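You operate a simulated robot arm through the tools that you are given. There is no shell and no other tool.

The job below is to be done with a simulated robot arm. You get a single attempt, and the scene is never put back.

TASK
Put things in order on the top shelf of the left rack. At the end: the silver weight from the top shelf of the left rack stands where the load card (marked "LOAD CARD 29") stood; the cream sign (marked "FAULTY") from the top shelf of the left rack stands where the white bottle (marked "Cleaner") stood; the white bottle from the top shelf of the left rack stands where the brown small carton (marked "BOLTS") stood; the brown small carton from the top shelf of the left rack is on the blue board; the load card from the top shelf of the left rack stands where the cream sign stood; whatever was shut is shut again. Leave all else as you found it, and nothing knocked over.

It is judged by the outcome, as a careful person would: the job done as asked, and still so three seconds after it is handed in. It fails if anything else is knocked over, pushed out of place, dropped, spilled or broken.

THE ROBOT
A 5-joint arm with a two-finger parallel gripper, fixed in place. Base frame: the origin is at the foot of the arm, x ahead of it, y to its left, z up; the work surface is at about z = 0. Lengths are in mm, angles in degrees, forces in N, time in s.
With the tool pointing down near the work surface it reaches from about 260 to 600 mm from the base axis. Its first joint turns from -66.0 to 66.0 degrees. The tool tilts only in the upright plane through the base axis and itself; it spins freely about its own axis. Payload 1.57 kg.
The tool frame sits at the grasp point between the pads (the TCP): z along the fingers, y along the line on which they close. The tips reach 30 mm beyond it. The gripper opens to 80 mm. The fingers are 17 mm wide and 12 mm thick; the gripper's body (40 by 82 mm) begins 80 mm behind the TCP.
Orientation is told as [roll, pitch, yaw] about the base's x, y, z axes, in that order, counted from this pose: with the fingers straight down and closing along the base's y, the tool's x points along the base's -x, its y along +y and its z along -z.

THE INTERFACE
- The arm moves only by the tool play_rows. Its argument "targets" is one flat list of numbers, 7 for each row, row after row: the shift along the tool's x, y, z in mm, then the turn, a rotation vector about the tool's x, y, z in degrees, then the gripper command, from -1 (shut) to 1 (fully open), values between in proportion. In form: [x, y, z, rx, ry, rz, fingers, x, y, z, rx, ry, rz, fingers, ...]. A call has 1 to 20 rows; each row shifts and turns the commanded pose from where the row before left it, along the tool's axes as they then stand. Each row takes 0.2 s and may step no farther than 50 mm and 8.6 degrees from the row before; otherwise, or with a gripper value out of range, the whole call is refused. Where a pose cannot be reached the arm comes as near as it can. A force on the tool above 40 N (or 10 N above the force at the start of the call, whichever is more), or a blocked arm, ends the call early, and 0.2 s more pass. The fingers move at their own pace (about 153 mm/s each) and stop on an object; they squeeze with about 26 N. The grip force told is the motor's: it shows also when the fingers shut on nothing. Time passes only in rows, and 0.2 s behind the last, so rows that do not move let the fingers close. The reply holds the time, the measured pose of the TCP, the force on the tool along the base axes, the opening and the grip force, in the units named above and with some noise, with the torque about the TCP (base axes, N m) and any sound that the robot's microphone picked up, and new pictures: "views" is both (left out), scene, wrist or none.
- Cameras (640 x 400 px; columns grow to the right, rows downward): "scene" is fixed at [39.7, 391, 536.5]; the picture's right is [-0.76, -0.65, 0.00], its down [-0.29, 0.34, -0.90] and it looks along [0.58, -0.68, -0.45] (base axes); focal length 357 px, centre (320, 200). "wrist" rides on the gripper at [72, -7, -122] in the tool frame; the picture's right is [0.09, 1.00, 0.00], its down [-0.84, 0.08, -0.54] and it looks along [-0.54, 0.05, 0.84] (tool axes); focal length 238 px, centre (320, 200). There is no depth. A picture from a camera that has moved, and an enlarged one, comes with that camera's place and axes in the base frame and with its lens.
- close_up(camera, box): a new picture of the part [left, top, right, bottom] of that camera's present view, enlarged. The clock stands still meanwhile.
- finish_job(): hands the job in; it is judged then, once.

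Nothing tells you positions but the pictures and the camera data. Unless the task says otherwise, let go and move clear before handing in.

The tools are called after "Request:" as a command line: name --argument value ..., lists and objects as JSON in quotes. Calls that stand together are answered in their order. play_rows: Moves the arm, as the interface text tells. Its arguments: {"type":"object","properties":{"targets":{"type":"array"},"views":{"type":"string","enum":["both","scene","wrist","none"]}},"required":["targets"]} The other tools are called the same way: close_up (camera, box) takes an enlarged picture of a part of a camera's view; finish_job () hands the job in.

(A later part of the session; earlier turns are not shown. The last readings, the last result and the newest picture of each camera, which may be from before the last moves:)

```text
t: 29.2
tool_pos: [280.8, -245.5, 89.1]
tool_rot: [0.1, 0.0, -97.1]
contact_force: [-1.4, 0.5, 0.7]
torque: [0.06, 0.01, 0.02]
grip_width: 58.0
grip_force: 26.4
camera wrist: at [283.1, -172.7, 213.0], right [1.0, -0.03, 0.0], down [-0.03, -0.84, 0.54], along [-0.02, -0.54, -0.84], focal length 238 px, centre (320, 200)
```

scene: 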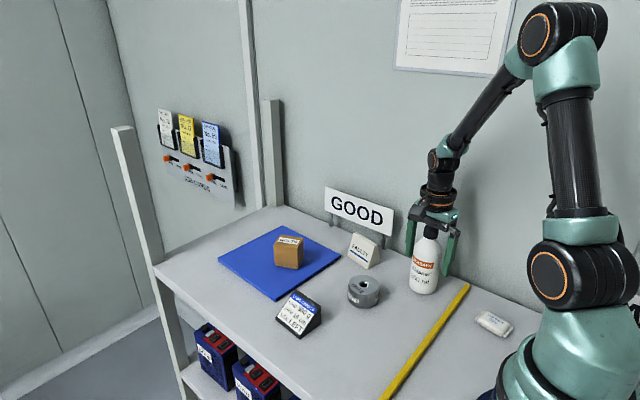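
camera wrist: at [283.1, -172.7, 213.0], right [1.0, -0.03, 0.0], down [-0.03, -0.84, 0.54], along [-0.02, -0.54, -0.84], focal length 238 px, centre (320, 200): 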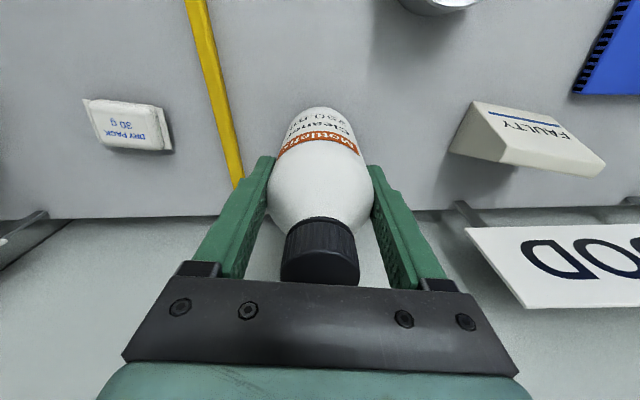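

Firm grip at 58 mm. Lifting the bottle first to check it holds.

Request:
play_rows --targets '[0, 0, -8, 0, 0, 0, -1, 0, 0, -16, 0, 0, 0, -1, 0, 0, -20, 0, 0, 0, -1, 0, 0, -16, 0, 0, 0, -1, 0, 0, 0, 0, 0, 0, -1]' --views "both"

```text
t: 30.4
tool_pos: [280.5, -244.3, 151.9]
tool_rot: [0.0, 0.1, -96.9]
contact_force: [-0.2, -0.6, -2.3]
torque: [0.02, -0.01, -0.02]
grip_width: 58.1
grip_force: 26.2
camera wrist: at [283.2, -172.7, 274.0], right [1.0, -0.03, 0.0], down [-0.03, -0.84, 0.54], along [-0.02, -0.54, -0.84], focal length 238 px, centre (320, 200)
```

scene: 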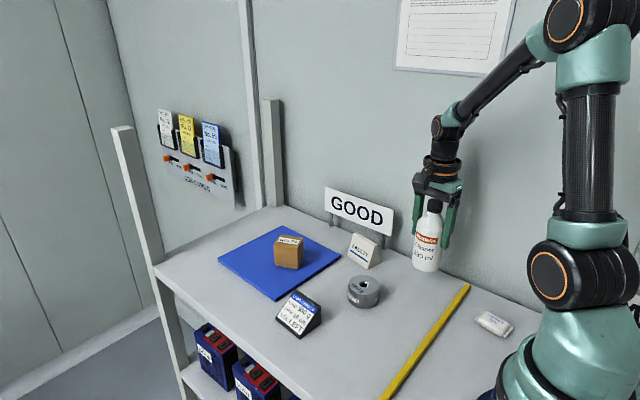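
wrist: 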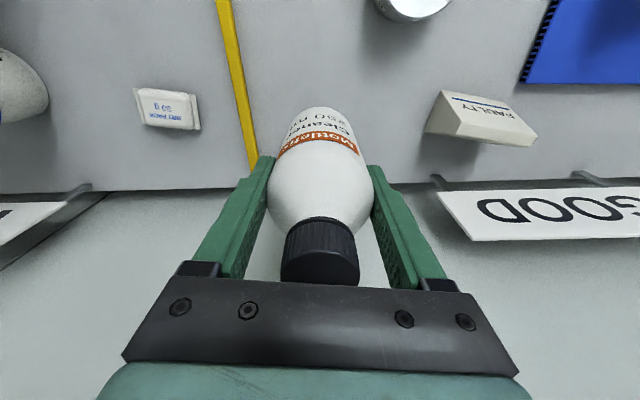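

The bottle hangs straight in the grip. Carrying it to the carton's old place at (299.7,-24.5).

Request:
play_rows --targets '[24.6, -0.79, 0, 0, 0, 0, -1, 24.6, -0.79, 0, 0, 0, 0, -1, 24.6, -0.79, 0, 0, 0, 0, -1, 24.6, -0.79, 0, 0, 0, 0, -1, 24.6, -0.79, 0, 0, 0, 0, -1, 24.6, -0.79, 0, 0, 0, 0, -1, 24.6, -0.79, 0, 0, 0, 0, -1, 24.6, -0.79, 0, 0, 0, 0, -1, 24.6, -0.79, 0, 0, 0, 0, -1, 0, 0, 0, 0, 0, 0, -1, 0, 0, 0, 0, 0, 0, -1]' --views "both"

```text
t: 32.8
tool_pos: [301.5, -24.7, 150.4]
tool_rot: [0.0, 0.1, -97.1]
contact_force: [-0.2, -0.5, -2.0]
torque: [0.03, 0.01, -0.01]
grip_width: 58.2
grip_force: 25.6
camera wrist: at [304.7, 47.4, 273.5], right [1.0, -0.03, 0.0], down [-0.03, -0.84, 0.54], along [-0.02, -0.54, -0.84], focal length 238 px, centre (320, 200)
```

scene: 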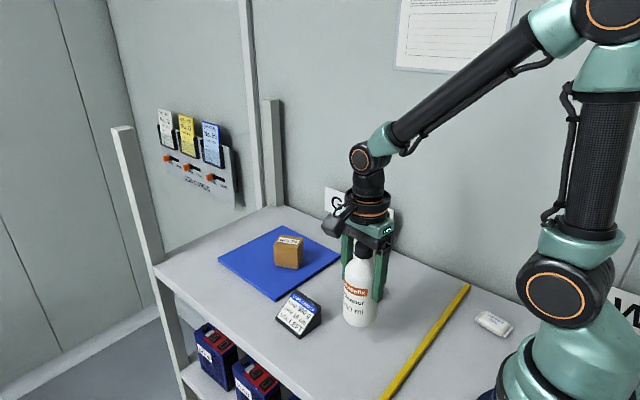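
wrist: 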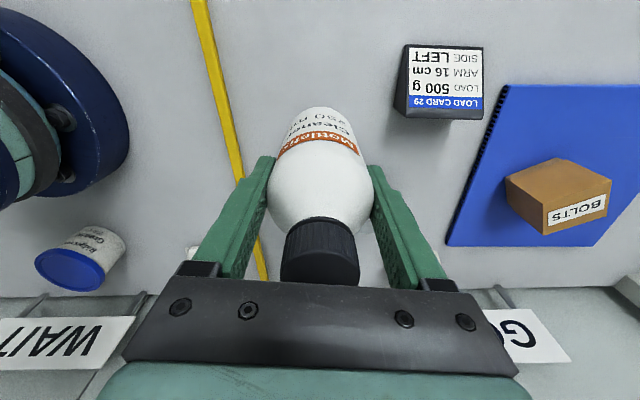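

On target. Lowering to just above the surface.

Request:
play_rows --targets '[-1, -1, 20, 0, 0, 0, -1, 0, 0, 20, 0, 0, 0, -1, 0, 0, 13, 0, 0, 0, -1, 0, 0, 4, 0, 0, 0, -1, 0, 0, 0, 0, 0, 0, -1, 0, 0, 0, 0, 0, 0, -1]' --views "scene"

Request:
close_up --camera "scene" --box '[310, 250, 420, 360]'

```text
t: 34.2
tool_pos: [299.2, -26.3, 95.3]
tool_rot: [-0.1, 0.0, -97.0]
contact_force: [0.7, -1.0, -2.4]
torque: [-0.02, -0.04, 0.02]
grip_width: 58.0
grip_force: 25.1
```

scene: 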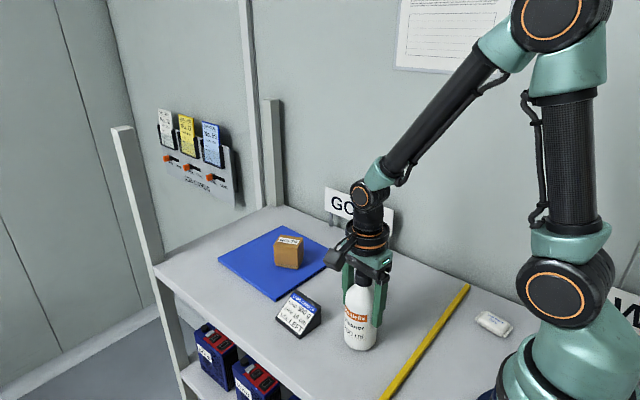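

```text
3.64 times, centred on (365, 305) of scene
camera zoom: at [39.7, 391.0, 536.5], right [-0.76, -0.65, 0.0], down [-0.29, 0.34, -0.9], along [0.58, -0.68, -0.45], focal length 1299 px, centre (156, -182)
```

zoom: 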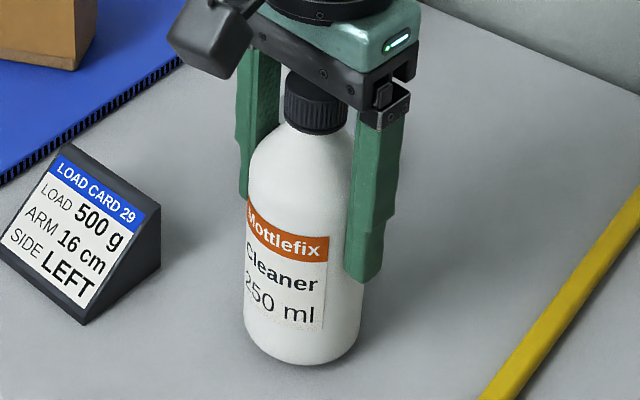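

Request:
play_rows --targets '[0, 0, 2, 0, 0, 0, -1, 0, 0, 1, 0, 0, 0, -1, 0, 0, 0, 0, 0, 0, -1]' --views "none"

```text
t: 35.0
tool_pos: [301.7, -25.9, 90.9]
tool_rot: [0.0, 0.0, -97.0]
contact_force: [-0.1, -0.7, -2.7]
torque: [0.01, -0.02, 0.0]
grip_width: 58.2
grip_force: 26.3
```

Request:
play_rows --targets '[0, 0, 0.7, 0, 0, 0, -1, 0, 0, 0, 0, 0, 0, -1]' --views "none"

```text
t: 35.6
tool_pos: [299.9, -26.7, 90.6]
tool_rot: [-0.1, 0.1, -97.0]
contact_force: [-0.8, -0.4, 0.5]
torque: [-0.04, 0.02, -0.01]
grip_width: 58.3
grip_force: 25.5
```

The load transferred to the surface (force went from -2.7 to +0.5 N). Releasing and rising straight up.

Request:
play_rows --targets '[0, 0, 0, 0, 0, 0, 0.55, 0, 0, 0, 0, 0, 0, 1, 0, 0, 0, 0, 0, 0, 1, 0, 0, -12, 0, 0, 0, 1, 0, 0, -25, 0, 0, 0, 1, 0, 0, -30, 0, 0, 0, 1, 0, 0, -33, 0, 0, 0, 1, 0, 0, 0, 0, 0, 0, 1]' --views "both"

```text
t: 37.4
tool_pos: [300.1, -27.3, 189.7]
tool_rot: [0.0, 0.0, -97.1]
contact_force: [0.4, 0.3, -0.2]
torque: [0.01, 0.02, 0.01]
grip_width: 80.1
grip_force: 0.0
camera wrist: at [302.8, 45.1, 312.3], right [1.0, -0.03, 0.0], down [-0.03, -0.84, 0.54], along [-0.02, -0.54, -0.84], focal length 238 px, centre (320, 200)
```

scene: 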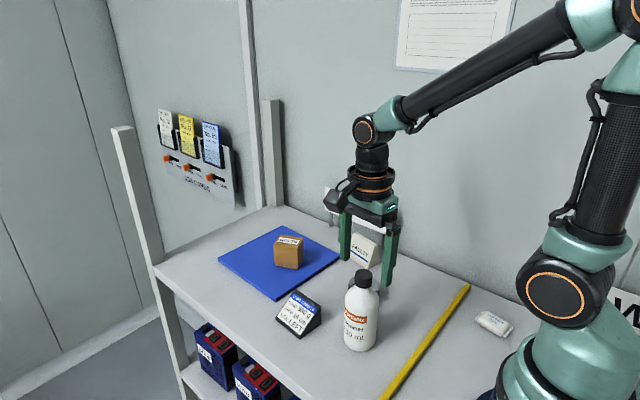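
wrist: 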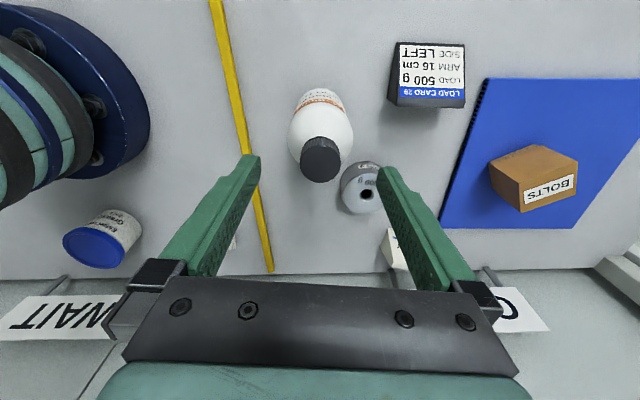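

The bottle stands upright at the carton's old spot. Now the FAULTY sign, a 75 mm long A-shaped block centred near (440,-242) and turned about -11.5°. I'll go above it with the fingers set to close on its two ends.

Request:
play_rows --targets '[-24.3, 20.75, -4, 0, 0, 0, 1, -24.3, 20.75, -4, 0, 0, 0, 1, -24.3, 20.75, 0, 0, 0, 0, 1, -24.3, 20.75, 0, 0, 0, 0, 1, -24.3, 20.75, 0, 0, 0, 0, 1, -24.3, 20.75, 0, 0, 0, 0, 1, -24.3, 20.75, 0, 0, 0, 0, 1, -24.3, 20.75, 0, 0, 0, 0, 1, 0, 0, 0, 0, 0, 4.4, 1, 0, 0, 38, 0, 0, 0, 1, 0, 0, 30, 0, 0, 0, 1, 0, 0, 0, 0, 0, 0, 1, 0, 0, 0, 0, 0, 0, 1]' --views "both"

Request:
close_up --camera "wrist" --box '[220, 80, 420, 220]'

```text
t: 40.2
tool_pos: [443.3, -240.6, 130.8]
tool_rot: [0.0, -0.1, -101.4]
contact_force: [1.1, 0.5, 0.7]
torque: [-0.01, -0.05, -0.02]
grip_width: 79.8
grip_force: 0.1
camera wrist: at [451.0, -167.6, 253.8], right [0.99, -0.11, 0.0], down [-0.09, -0.84, 0.54], along [-0.06, -0.54, -0.84], focal length 238 px, centre (320, 200)
```

scene: 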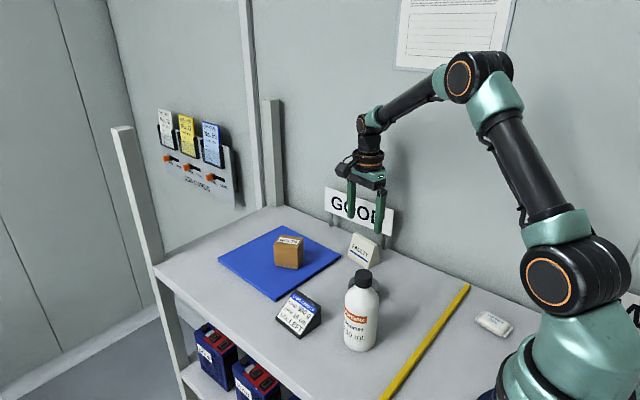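
wrist: 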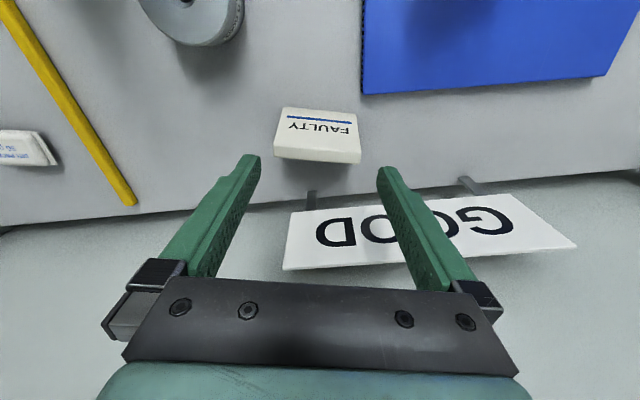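

```text
2.86 times, centred on (320, 150) of wrist
camera zoom: at [451.0, -167.6, 253.8], right [0.99, -0.11, 0.0], down [-0.09, -0.84, 0.54], along [-0.06, -0.54, -0.84], focal length 681 px, centre (320, 343)
```

zoom: 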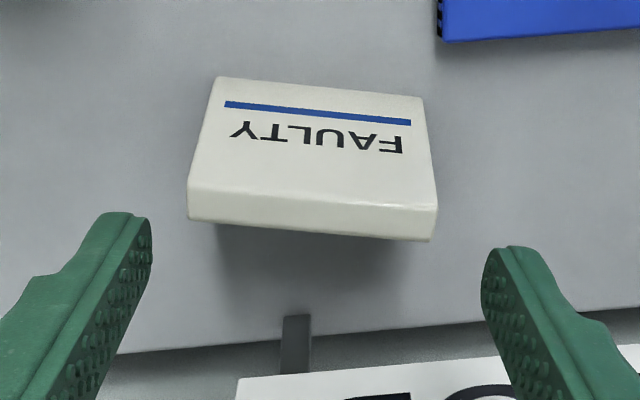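

Yaw is aligned to the sign. It sits about 3 mm toward -x and 6 mm toward the wall from my axis. I'll shift and come down to just above its top to compare its ends with the fingertips.

Request:
play_rows --targets '[-6.5, -3, 0, 0, 0, 0, 1, 0, 0, 20, 0, 0, 0, 1, 0, 0, 17, 0, 0, 0, 1, 0, 0, 0, 0, 0, 0, 1, 0, 0, 0, 0, 0, 0, 1]' --views "both"

Request:
close_up --camera "wrist" --box '[230, 110, 410, 230]'

```text
t: 41.4
tool_pos: [438.5, -243.8, 93.4]
tool_rot: [0.0, -0.1, -101.4]
contact_force: [0.3, -0.5, -0.5]
torque: [0.0, 0.02, 0.01]
grip_width: 80.1
grip_force: 0.0
camera wrist: at [446.2, -172.0, 216.2], right [0.99, -0.11, 0.0], down [-0.09, -0.84, 0.54], along [-0.06, -0.54, -0.84], focal length 238 px, centre (320, 200)
```

scene: 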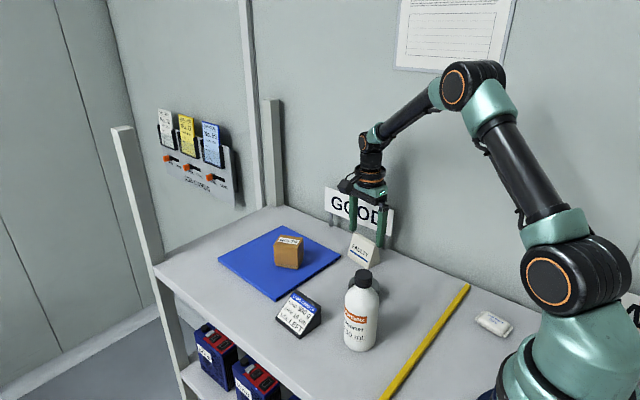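
wrist: 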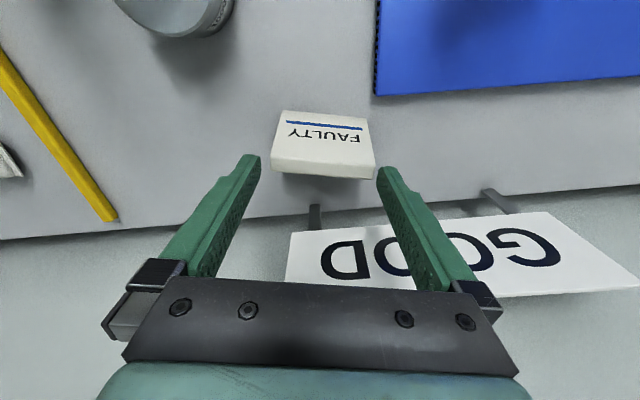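

```text
3.33 times, centred on (320, 170) of wrist
camera zoom: at [446.2, -172.0, 216.2], right [0.99, -0.11, 0.0], down [-0.09, -0.84, 0.54], along [-0.06, -0.54, -0.84], focal length 794 px, centre (320, 300)
```

zoom: 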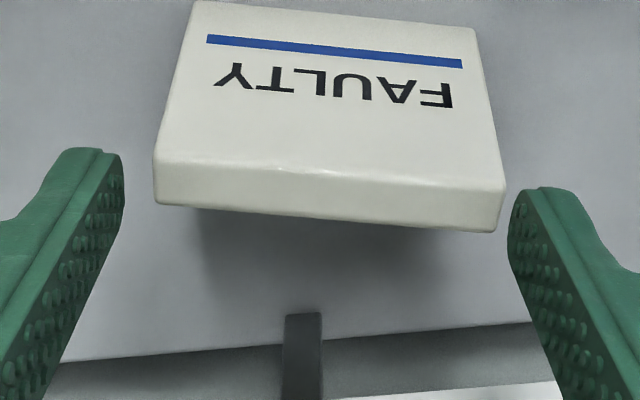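

The sign's ends fit within the finger gap by about 2.4 mm a side, but I'm about 3 mm off centre. Correcting and re-checking before going down.

Request:
play_rows --targets '[0, 2.8, 0, 0, 0, 0, 1, 0, 0, 0, 0, 0, 0, 1, 0, 0, 0, 0, 0, 0, 1]' --views "none"

Request:
close_up --camera "wrist" --box '[230, 110, 410, 230]'

```text
t: 42.2
tool_pos: [440.6, -245.0, 94.4]
tool_rot: [-0.1, 0.0, -101.4]
contact_force: [0.1, -0.8, -0.8]
torque: [0.03, 0.02, 0.02]
grip_width: 80.0
grip_force: 0.1
```

```text
3.33 times, centred on (320, 170) of wrist
camera zoom: at [447.9, -172.6, 216.0], right [0.99, -0.11, 0.0], down [-0.09, -0.84, 0.54], along [-0.06, -0.54, -0.84], focal length 794 px, centre (320, 300)
```

zoom: 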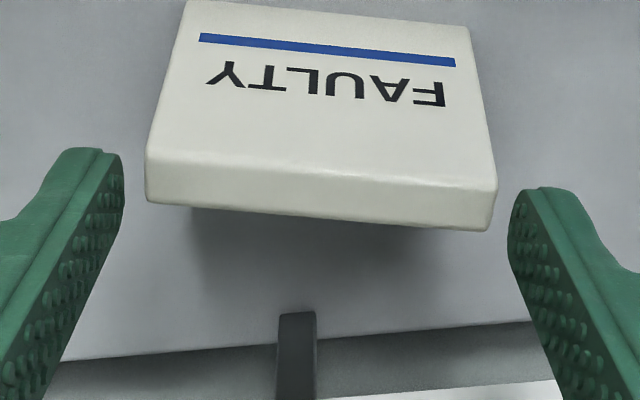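

Request:
play_rows --targets '[0, 1.4, 0, 0, 0, 0, 1, 0, 0, 0, 0, 0, 0, 1, 0, 0, 0, 0, 0, 0, 1]' --views "none"

Request:
close_up --camera "wrist" --box '[230, 110, 410, 230]'

```text
t: 43.0
tool_pos: [441.0, -245.9, 93.5]
tool_rot: [0.0, 0.0, -101.4]
contact_force: [0.1, -0.1, 0.5]
torque: [-0.02, 0.03, -0.04]
grip_width: 79.9
grip_force: 0.0
```

```text
3.33 times, centred on (320, 170) of wrist
camera zoom: at [449.5, -173.8, 215.9], right [0.99, -0.11, 0.0], down [-0.09, -0.84, 0.54], along [-0.06, -0.54, -0.84], focal length 794 px, centre (320, 300)
```

zoom: 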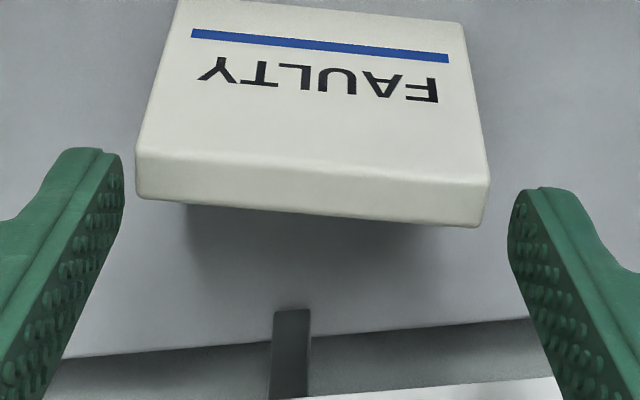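

Nearly centred now (gaps about 2 mm and 3.3 mm). A last 0.5 mm trim, then down a short way to pass the top edges and check.

Request:
play_rows --targets '[0, -0.5, 0, 0, 0, 0, 1, 0, 0, 5, 0, 0, 0, 1, 0, 0, 5, 0, 0, 0, 1, 0, 0, 5, 0, 0, 0, 1, 0, 0, 0, 0, 0, 0, 1]' --views "none"

Request:
close_up --camera "wrist" --box '[230, 110, 410, 230]'

```text
t: 44.2
tool_pos: [441.6, -247.6, 78.5]
tool_rot: [-0.1, -0.1, -101.4]
contact_force: [-0.1, 0.2, 0.1]
torque: [0.04, -0.03, -0.05]
grip_width: 80.2
grip_force: 0.1
```

```text
3.33 times, centred on (320, 170) of wrist
camera zoom: at [449.2, -174.5, 201.2], right [0.99, -0.11, 0.0], down [-0.09, -0.84, 0.54], along [-0.06, -0.54, -0.84], focal length 794 px, centre (320, 300)
```

zoom: 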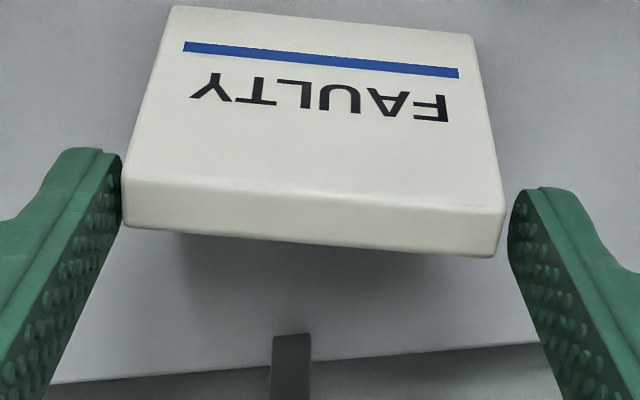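

The fingertips are passing the sign's ends with no contact and roughly 2 mm either side. Continuing down.

Request:
play_rows --targets '[0, 0, 7, 0, 0, 0, 1, 0, 0, 7, 0, 0, 0, 1, 0, 0, 7, 0, 0, 0, 1, 0, 0, 7, 0, 0, 0, 1, 0, 0, 7, 0, 0, 0, 1, 0, 0, 0, 0, 0, 0, 1]' --views "both"

Request:
close_up --camera "wrist" --box '[220, 120, 420, 270]'

```text
t: 45.6
tool_pos: [440.9, -246.4, 44.0]
tool_rot: [0.0, 0.0, -101.4]
contact_force: [-0.1, -0.9, 0.0]
torque: [0.01, 0.03, 0.0]
grip_width: 80.1
grip_force: 0.0
camera wrist: at [448.6, -174.7, 166.3], right [0.99, -0.11, 0.0], down [-0.09, -0.84, 0.54], along [-0.06, -0.54, -0.84], focal length 238 px, centre (320, 200)
```

scene: 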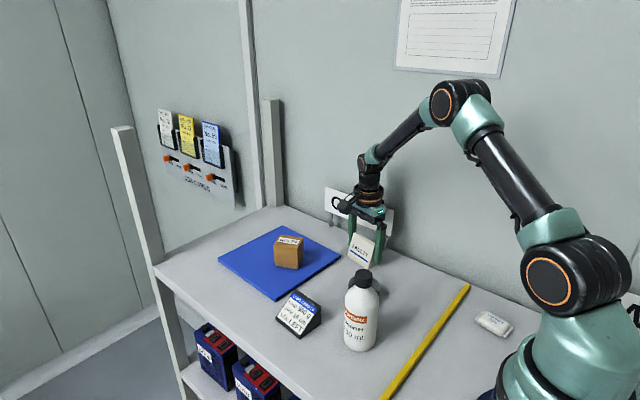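
wrist: 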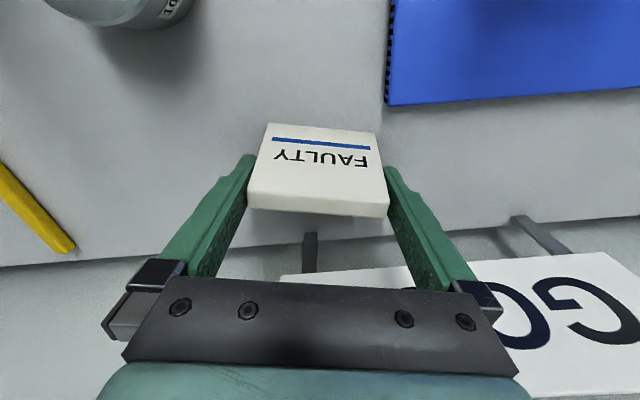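

```text
2.67 times, centred on (320, 195) of wrist
camera zoom: at [448.6, -174.7, 166.3], right [0.99, -0.11, 0.0], down [-0.09, -0.84, 0.54], along [-0.06, -0.54, -0.84], focal length 636 px, centre (320, 213)
```

zoom: 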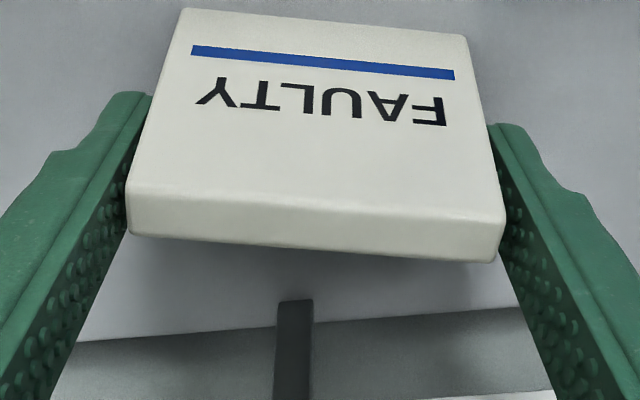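

The sign is fully between the fingers. Lowering 3 mm more, centring slightly, and closing on its ends.

Request:
play_rows --targets '[2, 0, 3, 0, 0, 0, 1, 0, 0, 0, 0, 0, 0, 1, 0, 0, 0, 0, 0, 0, -1, 0, 0, 0, 0, 0, 0, -1, 0, 0, 0, 0, 0, 0, -1]' --views "wrist"

Request:
close_up --camera "wrist" --box '[220, 120, 420, 270]'

```text
t: 46.8
tool_pos: [440.6, -244.1, 40.5]
tool_rot: [0.0, 0.0, -101.4]
contact_force: [-1.0, 0.5, 0.6]
torque: [0.01, -0.01, 0.02]
grip_width: 74.0
grip_force: 25.8
camera wrist: at [449.2, -171.5, 162.9], right [0.99, -0.11, 0.0], down [-0.09, -0.84, 0.54], along [-0.06, -0.54, -0.84], focal length 238 px, centre (320, 200)
```

wrist: 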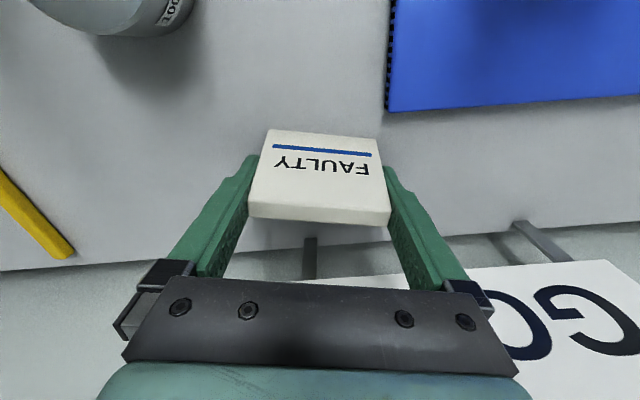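

```text
2.67 times, centred on (320, 195) of wrist
camera zoom: at [449.2, -171.5, 162.9], right [0.99, -0.11, 0.0], down [-0.09, -0.84, 0.54], along [-0.06, -0.54, -0.84], focal length 636 px, centre (320, 213)
```

zoom: 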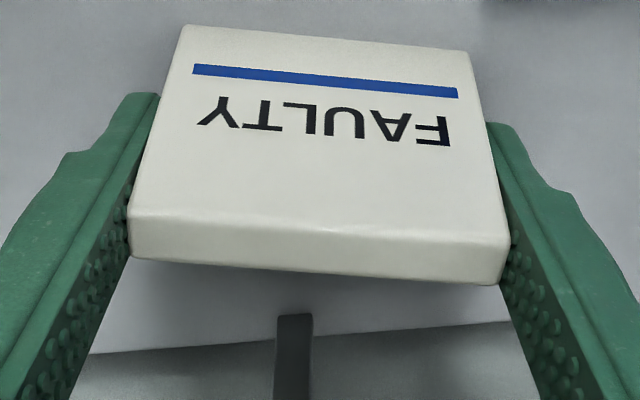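

Gripped squarely at 74 mm; the sign's own place is therefore (440.6,-244.1). Lifting and checking.

Request:
play_rows --targets '[0, 0, -4, 0, 0, 0, -1, 0, 0, -10, 0, 0, 0, -1, 0, 0, -16, 0, 0, 0, -1, 0, 0, -20, 0, 0, 0, -1, 0, 0, 0, 0, 0, 0, -1]' --views "both"

```text
t: 48.0
tool_pos: [440.2, -244.1, 91.2]
tool_rot: [0.0, 0.0, -101.4]
contact_force: [0.5, -0.1, -0.9]
torque: [0.01, -0.03, 0.04]
grip_width: 74.1
grip_force: 25.8
camera wrist: at [448.1, -172.8, 213.9], right [0.99, -0.11, 0.0], down [-0.09, -0.84, 0.54], along [-0.06, -0.54, -0.84], focal length 238 px, centre (320, 200)
```

scene: 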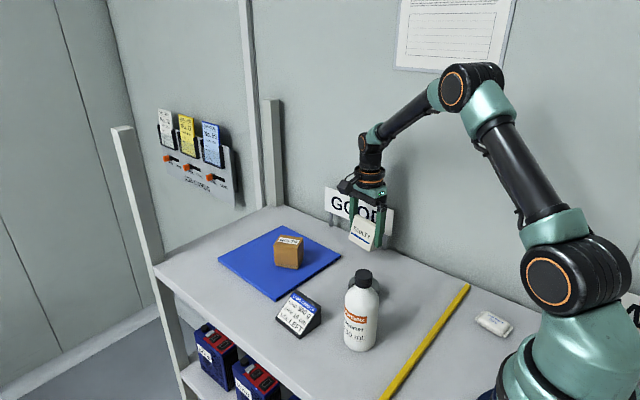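
wrist: 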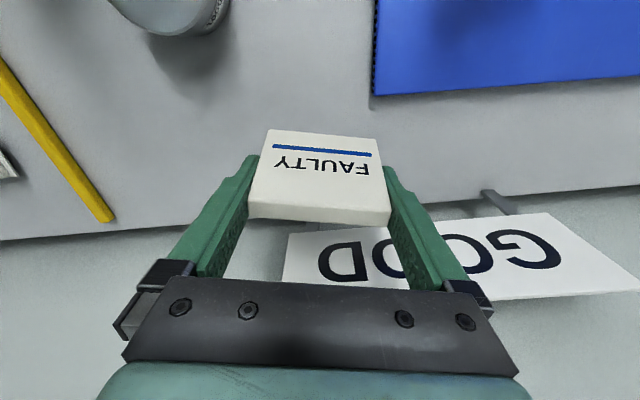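

The sign is held level. Carrying it along to the bottle's old place at (280,-244.5).

Request:
play_rows --targets '[-4.55, -22.5, 0, 0, 0, 0, -1, -4.55, -22.5, 0, 0, 0, 0, -1, -4.55, -22.5, 0, 0, 0, 0, -1, -4.55, -22.5, 0, 0, 0, 0, -1, -4.55, -22.5, 0, 0, 0, 0, -1, -4.55, -22.5, 0, 0, 0, 0, -1, -4.55, -22.5, 0, 0, 0, 0, -1, 0, 0, 0, 0, 0, 0, -1, 0, 0, 20, 0, 0, 0, -1, 0, 0, 20, 0, 0, 0, -1, 0, 0, 5, 0, 0, 0, -1, 0, 0, 0, 0, 0, 0, -1]' --views "both"

Request:
close_up --camera "scene" --box '[370, 200, 490, 310]'

```text
t: 50.6
tool_pos: [282.4, -245.4, 46.7]
tool_rot: [0.1, 0.0, -101.4]
contact_force: [-0.8, -1.0, -0.6]
torque: [-0.02, -0.01, 0.01]
grip_width: 74.3
grip_force: 25.6
camera wrist: at [289.6, -172.4, 169.7], right [0.99, -0.11, 0.0], down [-0.09, -0.84, 0.54], along [-0.06, -0.54, -0.84], focal length 238 px, centre (320, 200)
```

scene: 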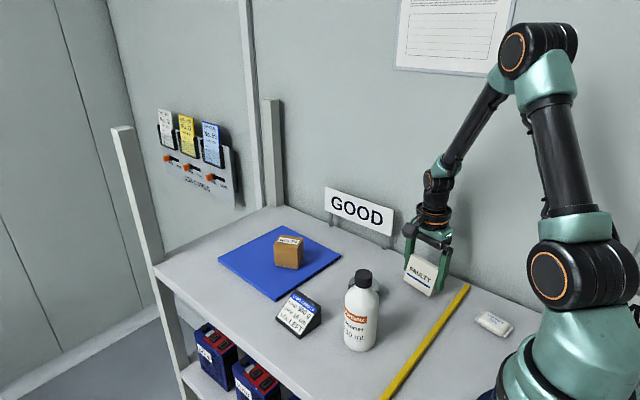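
wrist: 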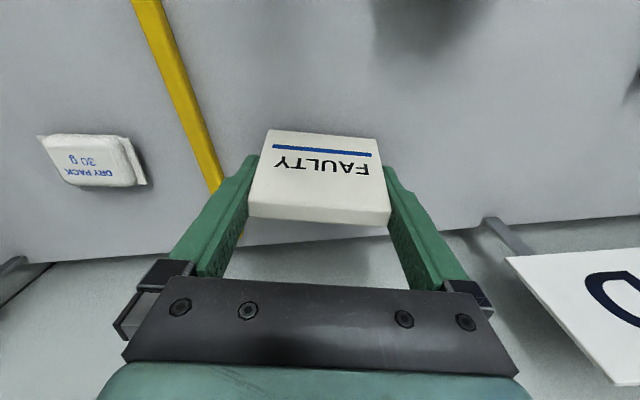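

```text
3.64 times, centred on (430, 255) of scene
camera zoom: at [39.7, 390.9, 536.5], right [-0.76, -0.65, 0.0], down [-0.29, 0.34, -0.9], along [0.58, -0.68, -0.45], focal length 1299 px, centre (-80, 0)
```

zoom: 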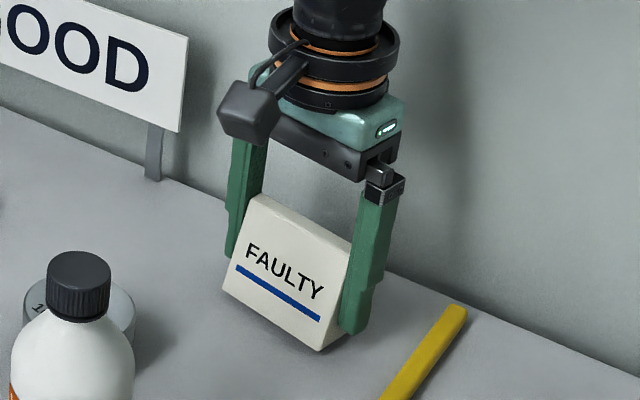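

Over the spot and clear of the yellow strip. Lowering the last few millimetres.

Request:
play_rows --targets '[0, 0, 2.5, 0, 0, 0, -1, 0, 0, 1.5, 0, 0, 0, -1, 0, 0, 0, 0, 0, 0, -1]' --views "none"

Request:
play_rows --targets '[0, 0, 0.7, 0, 0, 0, -1, 0, 0, 0, 0, 0, 0, -1]' --views "none"

```text
t: 51.4
tool_pos: [281.1, -243.8, 42.9]
tool_rot: [0.0, 0.0, -101.4]
contact_force: [-0.2, -0.5, -0.3]
torque: [0.0, 0.03, -0.03]
grip_width: 74.3
grip_force: 25.3
```

```text
t: 52.0
tool_pos: [280.1, -244.4, 41.1]
tool_rot: [0.0, 0.1, -101.4]
contact_force: [0.5, 0.0, -0.9]
torque: [-0.03, 0.01, 0.03]
grip_width: 74.5
grip_force: 26.0
```

Request:
play_rows --targets '[0, 0, 0.7, 0, 0, 0, -1, 0, 0, 0, 0, 0, 0, -1]' --views "none"

```text
t: 52.6
tool_pos: [281.2, -244.1, 41.4]
tool_rot: [0.0, 0.0, -101.5]
contact_force: [-0.2, -0.1, -0.6]
torque: [0.02, 0.02, 0.0]
grip_width: 74.5
grip_force: 26.3
```

Request:
play_rows --targets '[0, 0, 0.7, 0, 0, 0, -1, 0, 0, 0, 0, 0, 0, -1]' --views "none"

```text
t: 53.2
tool_pos: [280.6, -242.9, 39.9]
tool_rot: [0.0, -0.1, -101.3]
contact_force: [-3.2, 5.4, 19.5]
torque: [0.17, 0.1, 0.01]
grip_width: 74.5
grip_force: 25.7
```

Firm contact. Easing off slightly, opening, and rising slowly.

Request:
play_rows --targets '[0, 0, -0.6, 0, 0, 0, -1, 0, 0, 0, 0, 0, 0, -1, 0, 0, 0, 0, 0, 0, 1, 0, 0, 0, 0, 0, 0, 1, 0, 0, 0, 0, 0, 0, 1]' --views "none"

Request:
close_up --camera "wrist" --box '[220, 120, 420, 270]'

```text
t: 54.4
tool_pos: [280.4, -243.7, 39.7]
tool_rot: [0.0, 0.0, -101.4]
contact_force: [-0.4, -0.2, 0.8]
torque: [-0.03, -0.04, 0.03]
grip_width: 80.2
grip_force: 0.1
```

```text
2.67 times, centred on (320, 195) of wrist
camera zoom: at [289.0, -171.4, 162.6], right [0.99, -0.11, 0.0], down [-0.09, -0.84, 0.54], along [-0.06, -0.54, -0.84], focal length 636 px, centre (320, 213)
```

zoom: 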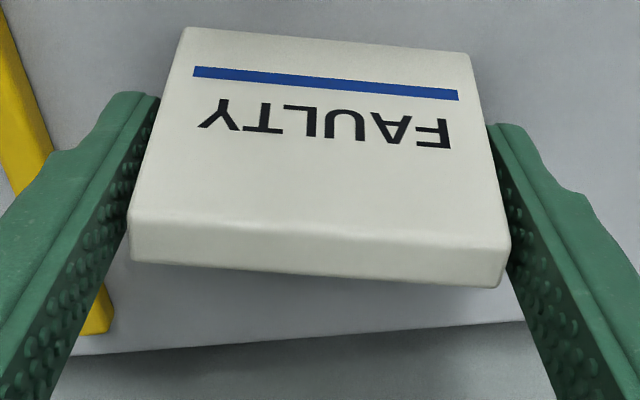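

Released cleanly with gaps on both sides. Rising straight up.

Request:
play_rows --targets '[0, 0, -6, 0, 0, 0, 1, 0, 0, -10, 0, 0, 0, 1, 0, 0, -10, 0, 0, 0, 1, 0, 0, -14, 0, 0, 0, 1, 0, 0, -20, 0, 0, 0, 1, 0, 0, -30, 0, 0, 0, 1, 0, 0, -40, 0, 0, 0, 1, 0, 0, 0, 0, 0, 0, 1]' --views "both"

Request:
close_up --camera "scene" --box '[370, 200, 490, 310]'

```text
t: 56.2
tool_pos: [278.4, -243.2, 169.8]
tool_rot: [0.0, 0.0, -101.5]
contact_force: [-0.5, -0.4, -0.7]
torque: [0.02, -0.03, -0.01]
grip_width: 80.0
grip_force: 0.0
camera wrist: at [286.6, -171.1, 292.6], right [0.99, -0.11, 0.0], down [-0.09, -0.84, 0.54], along [-0.06, -0.54, -0.84], focal length 238 px, centre (320, 200)
```

scene: 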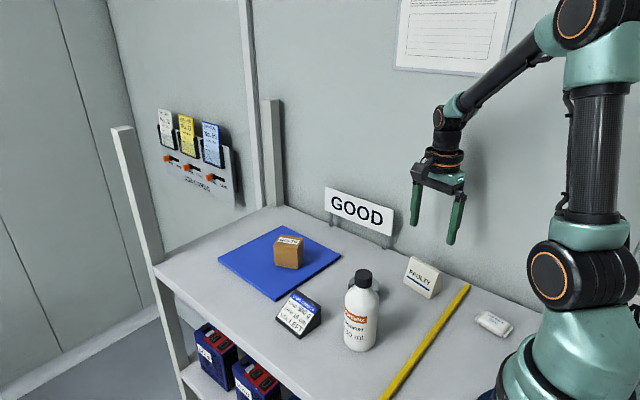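
wrist: 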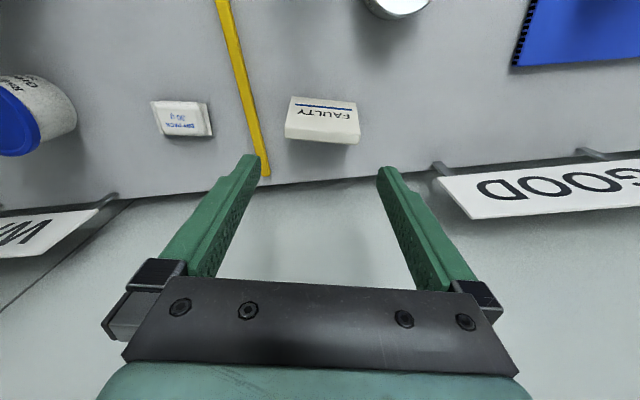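

```text
3.64 times, centred on (430, 255) of scene
camera zoom: at [39.7, 391.0, 536.5], right [-0.76, -0.65, 0.0], down [-0.29, 0.34, -0.9], along [0.58, -0.68, -0.45], focal length 1299 px, centre (-80, 0)
```

zoom: 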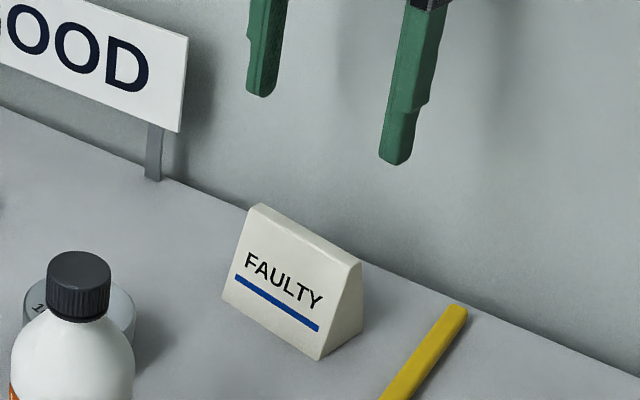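

The sign stands at the bottle's old place. Next the load card, centred near (416,17) and turned about -5°. I'll go around the bottle to get above it.

Request:
play_rows --targets '[29.7, 22.7, -6, 0, 0, 0, 1, 29.7, 22.7, -6, 0, 0, 0, 1, 29.7, 22.7, -6, 0, 0, 0, 1, 29.7, 22.7, -6, 0, 0, 0, 1, 29.7, 22.7, -6, 0, 0, 0, 1, 32.15, -7.55, 0, 0, 0, 0, 1, 32.15, -7.55, 0, 0, 0, 0, 1, 32.15, -7.55, 0, 0, 0, 0, 1, 32.15, -7.55, 0, 0, 0, 0, 1, 0, 0, 0, 0, 0, -6.3, 1, 0, 0, 40, 0, 0, 0, 1, 0, 0, 35, 0, 0, 0, 1, 0, 0, 0, 0, 0, 0, 1, 0, 0, 0, 0, 0, 0, 1]' --views "both"

Request:
close_up --camera "wrist" --box '[220, 80, 420, 220]'

```text
t: 59.2
tool_pos: [416.8, 13.8, 123.0]
tool_rot: [-0.1, 0.0, -95.1]
contact_force: [-0.1, -0.3, -0.5]
torque: [0.0, 0.02, 0.01]
grip_width: 80.2
grip_force: 0.0
camera wrist: at [416.4, 86.3, 245.9], right [1.0, 0.0, 0.0], down [0.0, -0.84, 0.54], along [0.0, -0.54, -0.84], focal length 238 px, centre (320, 200)
```

scene: 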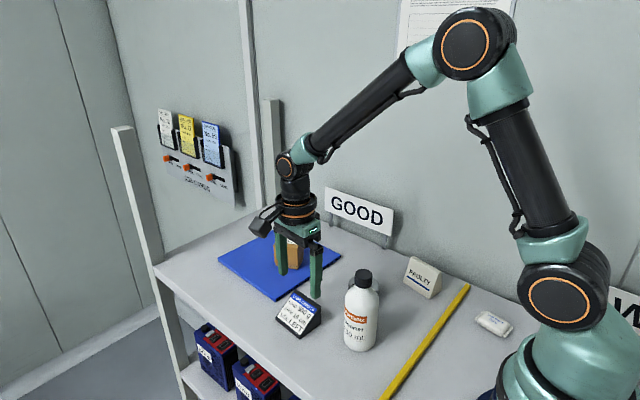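
wrist: 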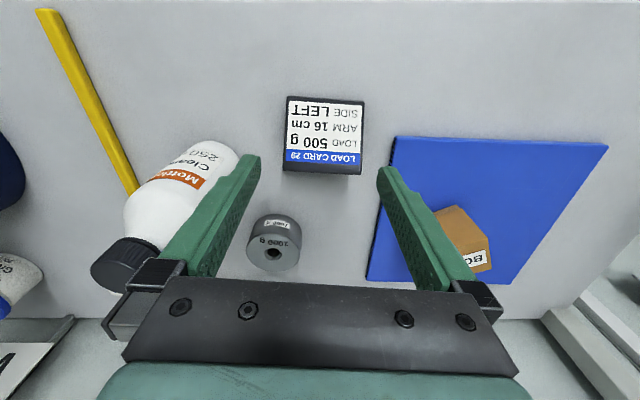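

```text
2.86 times, centred on (320, 150) of wrist
camera zoom: at [416.4, 86.3, 245.9], right [1.0, 0.0, 0.0], down [0.0, -0.84, 0.54], along [0.0, -0.54, -0.84], focal length 681 px, centre (320, 343)
```

zoom: 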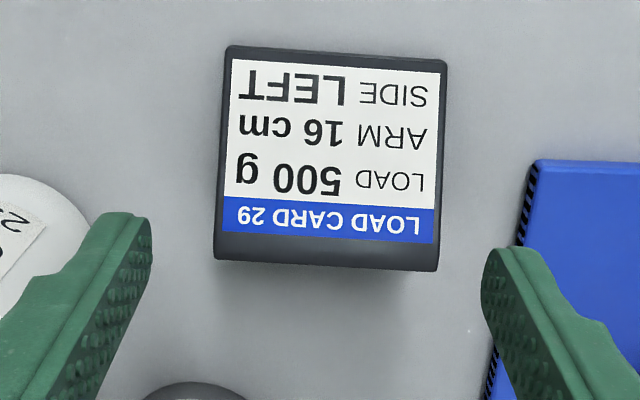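

The card measures 74×58 mm with its long side at about -3.7°. I'll trim the yaw by 1.4°, shift, and lower to just above its top edge to check the end gaps.

Request:
play_rows --targets '[0, 0, 0, 0, 0, -1.4, 1, -5.5, 4.7, 0, 0, 0, 0, 1, 0, 0, 20, 0, 0, 0, 1, 0, 0, 20, 0, 0, 0, 1, 0, 0, 0, 0, 0, 0, 1, 0, 0, 0, 0, 0, 0, 1]' --views "wrist"

Request:
close_up --camera "wrist" --box '[230, 110, 410, 230]'

```text
t: 60.6
tool_pos: [420.9, 9.2, 84.7]
tool_rot: [0.0, -0.1, -93.7]
contact_force: [0.9, 0.2, 0.1]
torque: [0.0, 0.03, 0.0]
grip_width: 80.3
grip_force: 0.1
camera wrist: at [419.8, 80.2, 207.8], right [1.0, 0.03, 0.0], down [0.02, -0.84, 0.54], along [0.01, -0.54, -0.84], focal length 238 px, centre (320, 200)
```

wrist: 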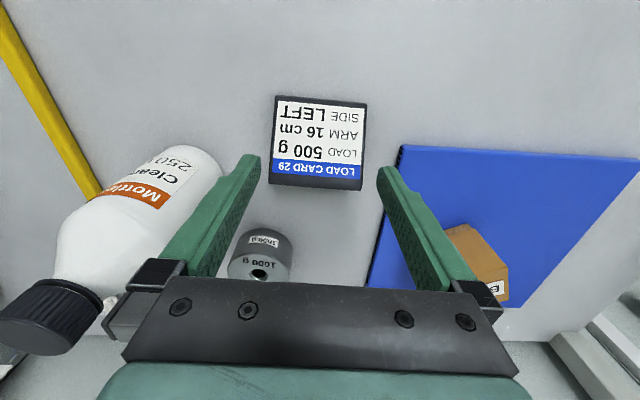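

```text
3.33 times, centred on (320, 170) of wrist
camera zoom: at [419.8, 80.2, 207.8], right [1.0, 0.03, 0.0], down [0.02, -0.84, 0.54], along [0.01, -0.54, -0.84], focal length 794 px, centre (320, 300)
```

zoom: 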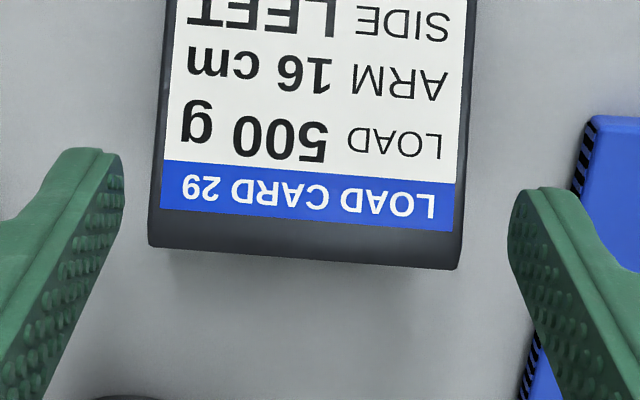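

Yaw is right and I'm within 1 mm of centre. Trimming 0.8 mm and descending a little to verify at the top edge.

Request:
play_rows --targets '[0, -0.8, 0, 0, 0, 0, 1, 0, 0, 5, 0, 0, 0, 1, 0, 0, 4, 0, 0, 0, 1, 0, 0, 0, 0, 0, 0, 1, 0, 0, 0, 0, 0, 0, 1]' --views "none"

Request:
close_up --camera "wrist" --box '[230, 110, 410, 230]'

```text
t: 61.8
tool_pos: [419.1, 6.0, 76.0]
tool_rot: [-0.1, 0.0, -93.7]
contact_force: [-0.8, -0.4, 0.1]
torque: [0.02, -0.03, 0.0]
grip_width: 80.2
grip_force: 0.0
```

```text
3.33 times, centred on (320, 170) of wrist
camera zoom: at [418.2, 78.9, 198.8], right [1.0, 0.03, 0.0], down [0.02, -0.84, 0.54], along [0.01, -0.54, -0.84], focal length 794 px, centre (320, 300)
```

zoom: 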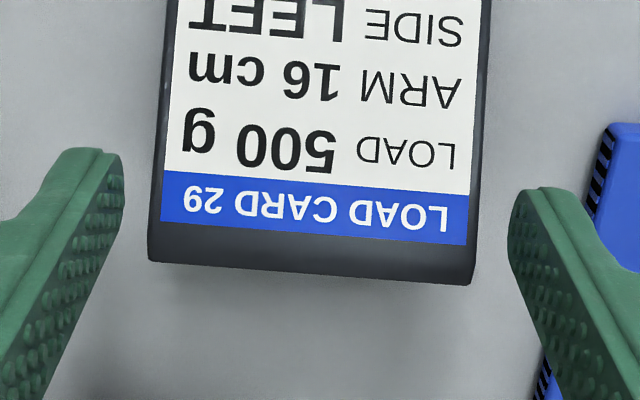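

Gaps are balanced on both sides. Descending to grip height.

Request:
play_rows --targets '[0, 0.2, 6, 0, 0, 0, 1, 0, 0, 6, 0, 0, 0, 1, 0, 0, 7, 0, 0, 0, 1, 0, 0, 7, 0, 0, 0, 1, 0, 0, 7, 0, 0, 0, 1, 0, 0, 6, 0, 0, 0, 1, 0, 0, 0, 0, 0, 0, 1]' --views "both"

Request:
close_up --camera "wrist" --box '[220, 100, 420, 250]'

```text
t: 63.4
tool_pos: [421.4, 5.8, 36.1]
tool_rot: [0.0, 0.1, -93.6]
contact_force: [-0.2, 0.8, 0.2]
torque: [0.0, 0.0, 0.0]
grip_width: 80.1
grip_force: 0.0
camera wrist: at [419.4, 78.5, 158.6], right [1.0, 0.03, 0.0], down [0.02, -0.84, 0.54], along [0.01, -0.54, -0.84], focal length 238 px, centre (320, 200)
```

scene: 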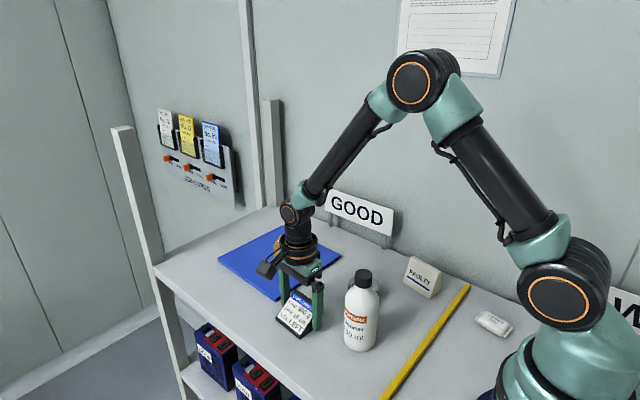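
wrist: 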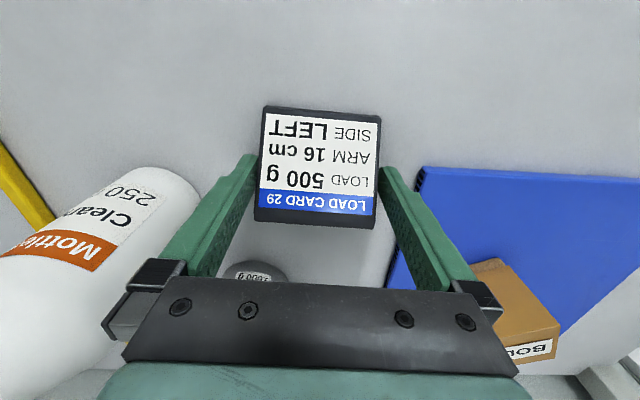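

```text
2.67 times, centred on (320, 175) of wrist
camera zoom: at [419.4, 78.5, 158.6], right [1.0, 0.03, 0.0], down [0.02, -0.84, 0.54], along [0.01, -0.54, -0.84], focal length 636 px, centre (320, 267)
```

zoom: 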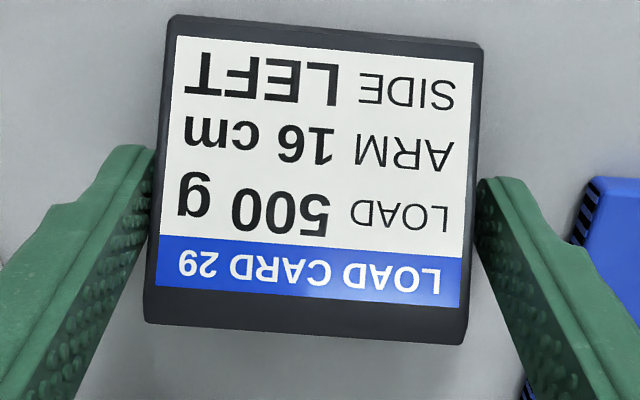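

The card is fully between the fingers. Closing on its ends.

Request:
play_rows --targets '[0, 0, 0, 0, 0, 0, -1, 0, 0, 0, 0, 0, 0, -1, 0, 0, 0, 0, 0, 0, -1, 0, 0, 0, 0, 0, 0, -1]' --views "none"

Request:
close_up --camera "wrist" --box '[220, 100, 420, 250]'

```text
t: 64.4
tool_pos: [420.4, 5.2, 35.8]
tool_rot: [0.0, 0.0, -93.8]
contact_force: [0.8, -0.4, -0.5]
torque: [0.02, 0.01, 0.0]
grip_width: 73.1
grip_force: 25.8
```

```text
2.67 times, centred on (320, 175) of wrist
camera zoom: at [419.4, 78.5, 158.7], right [1.0, 0.03, 0.0], down [0.02, -0.84, 0.54], along [0.01, -0.54, -0.84], focal length 636 px, centre (320, 267)
```

zoom: 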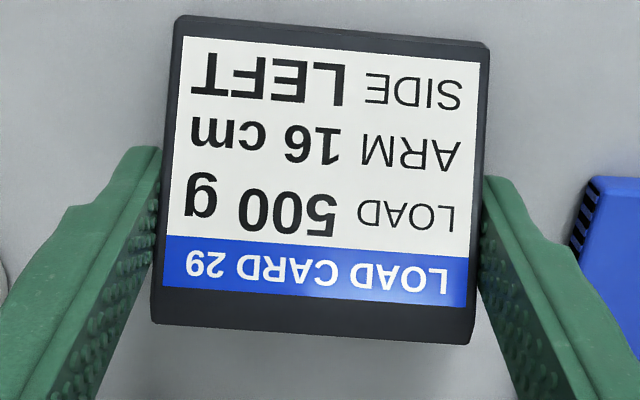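

Gripped at 73 mm. The card's own place is about (420,16.3). Lifting it clear.

Request:
play_rows --targets '[0, 0, -4, 0, 0, 0, -1, 0, 0, -10, 0, 0, 0, -1, 0, 0, -18, 0, 0, 0, -1, 0, 0, -22, 0, 0, 0, -1, 0, 0, -20, 0, 0, 0, -1, 0, 0, 0, 0, 0, 0, -1]' --views "both"

```text
t: 65.8
tool_pos: [419.3, 6.2, 111.4]
tool_rot: [0.0, 0.0, -93.7]
contact_force: [-0.4, 0.4, -0.9]
torque: [-0.02, 0.01, 0.0]
grip_width: 73.4
grip_force: 25.2
camera wrist: at [418.8, 79.3, 233.7], right [1.0, 0.03, 0.0], down [0.02, -0.84, 0.54], along [0.01, -0.54, -0.84], focal length 238 px, centre (320, 200)
```

scene: 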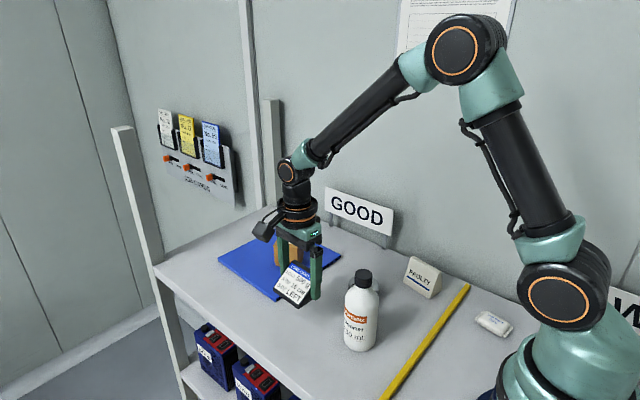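
wrist: 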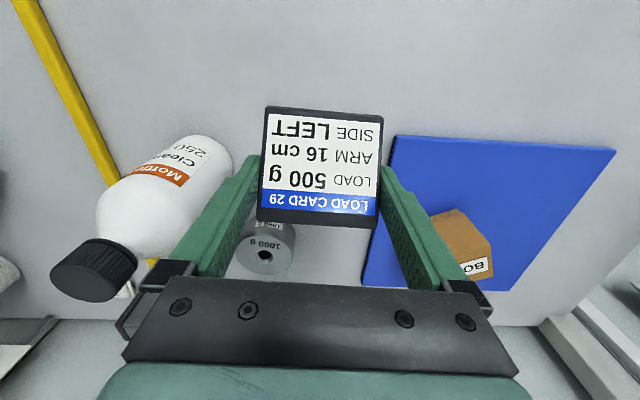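

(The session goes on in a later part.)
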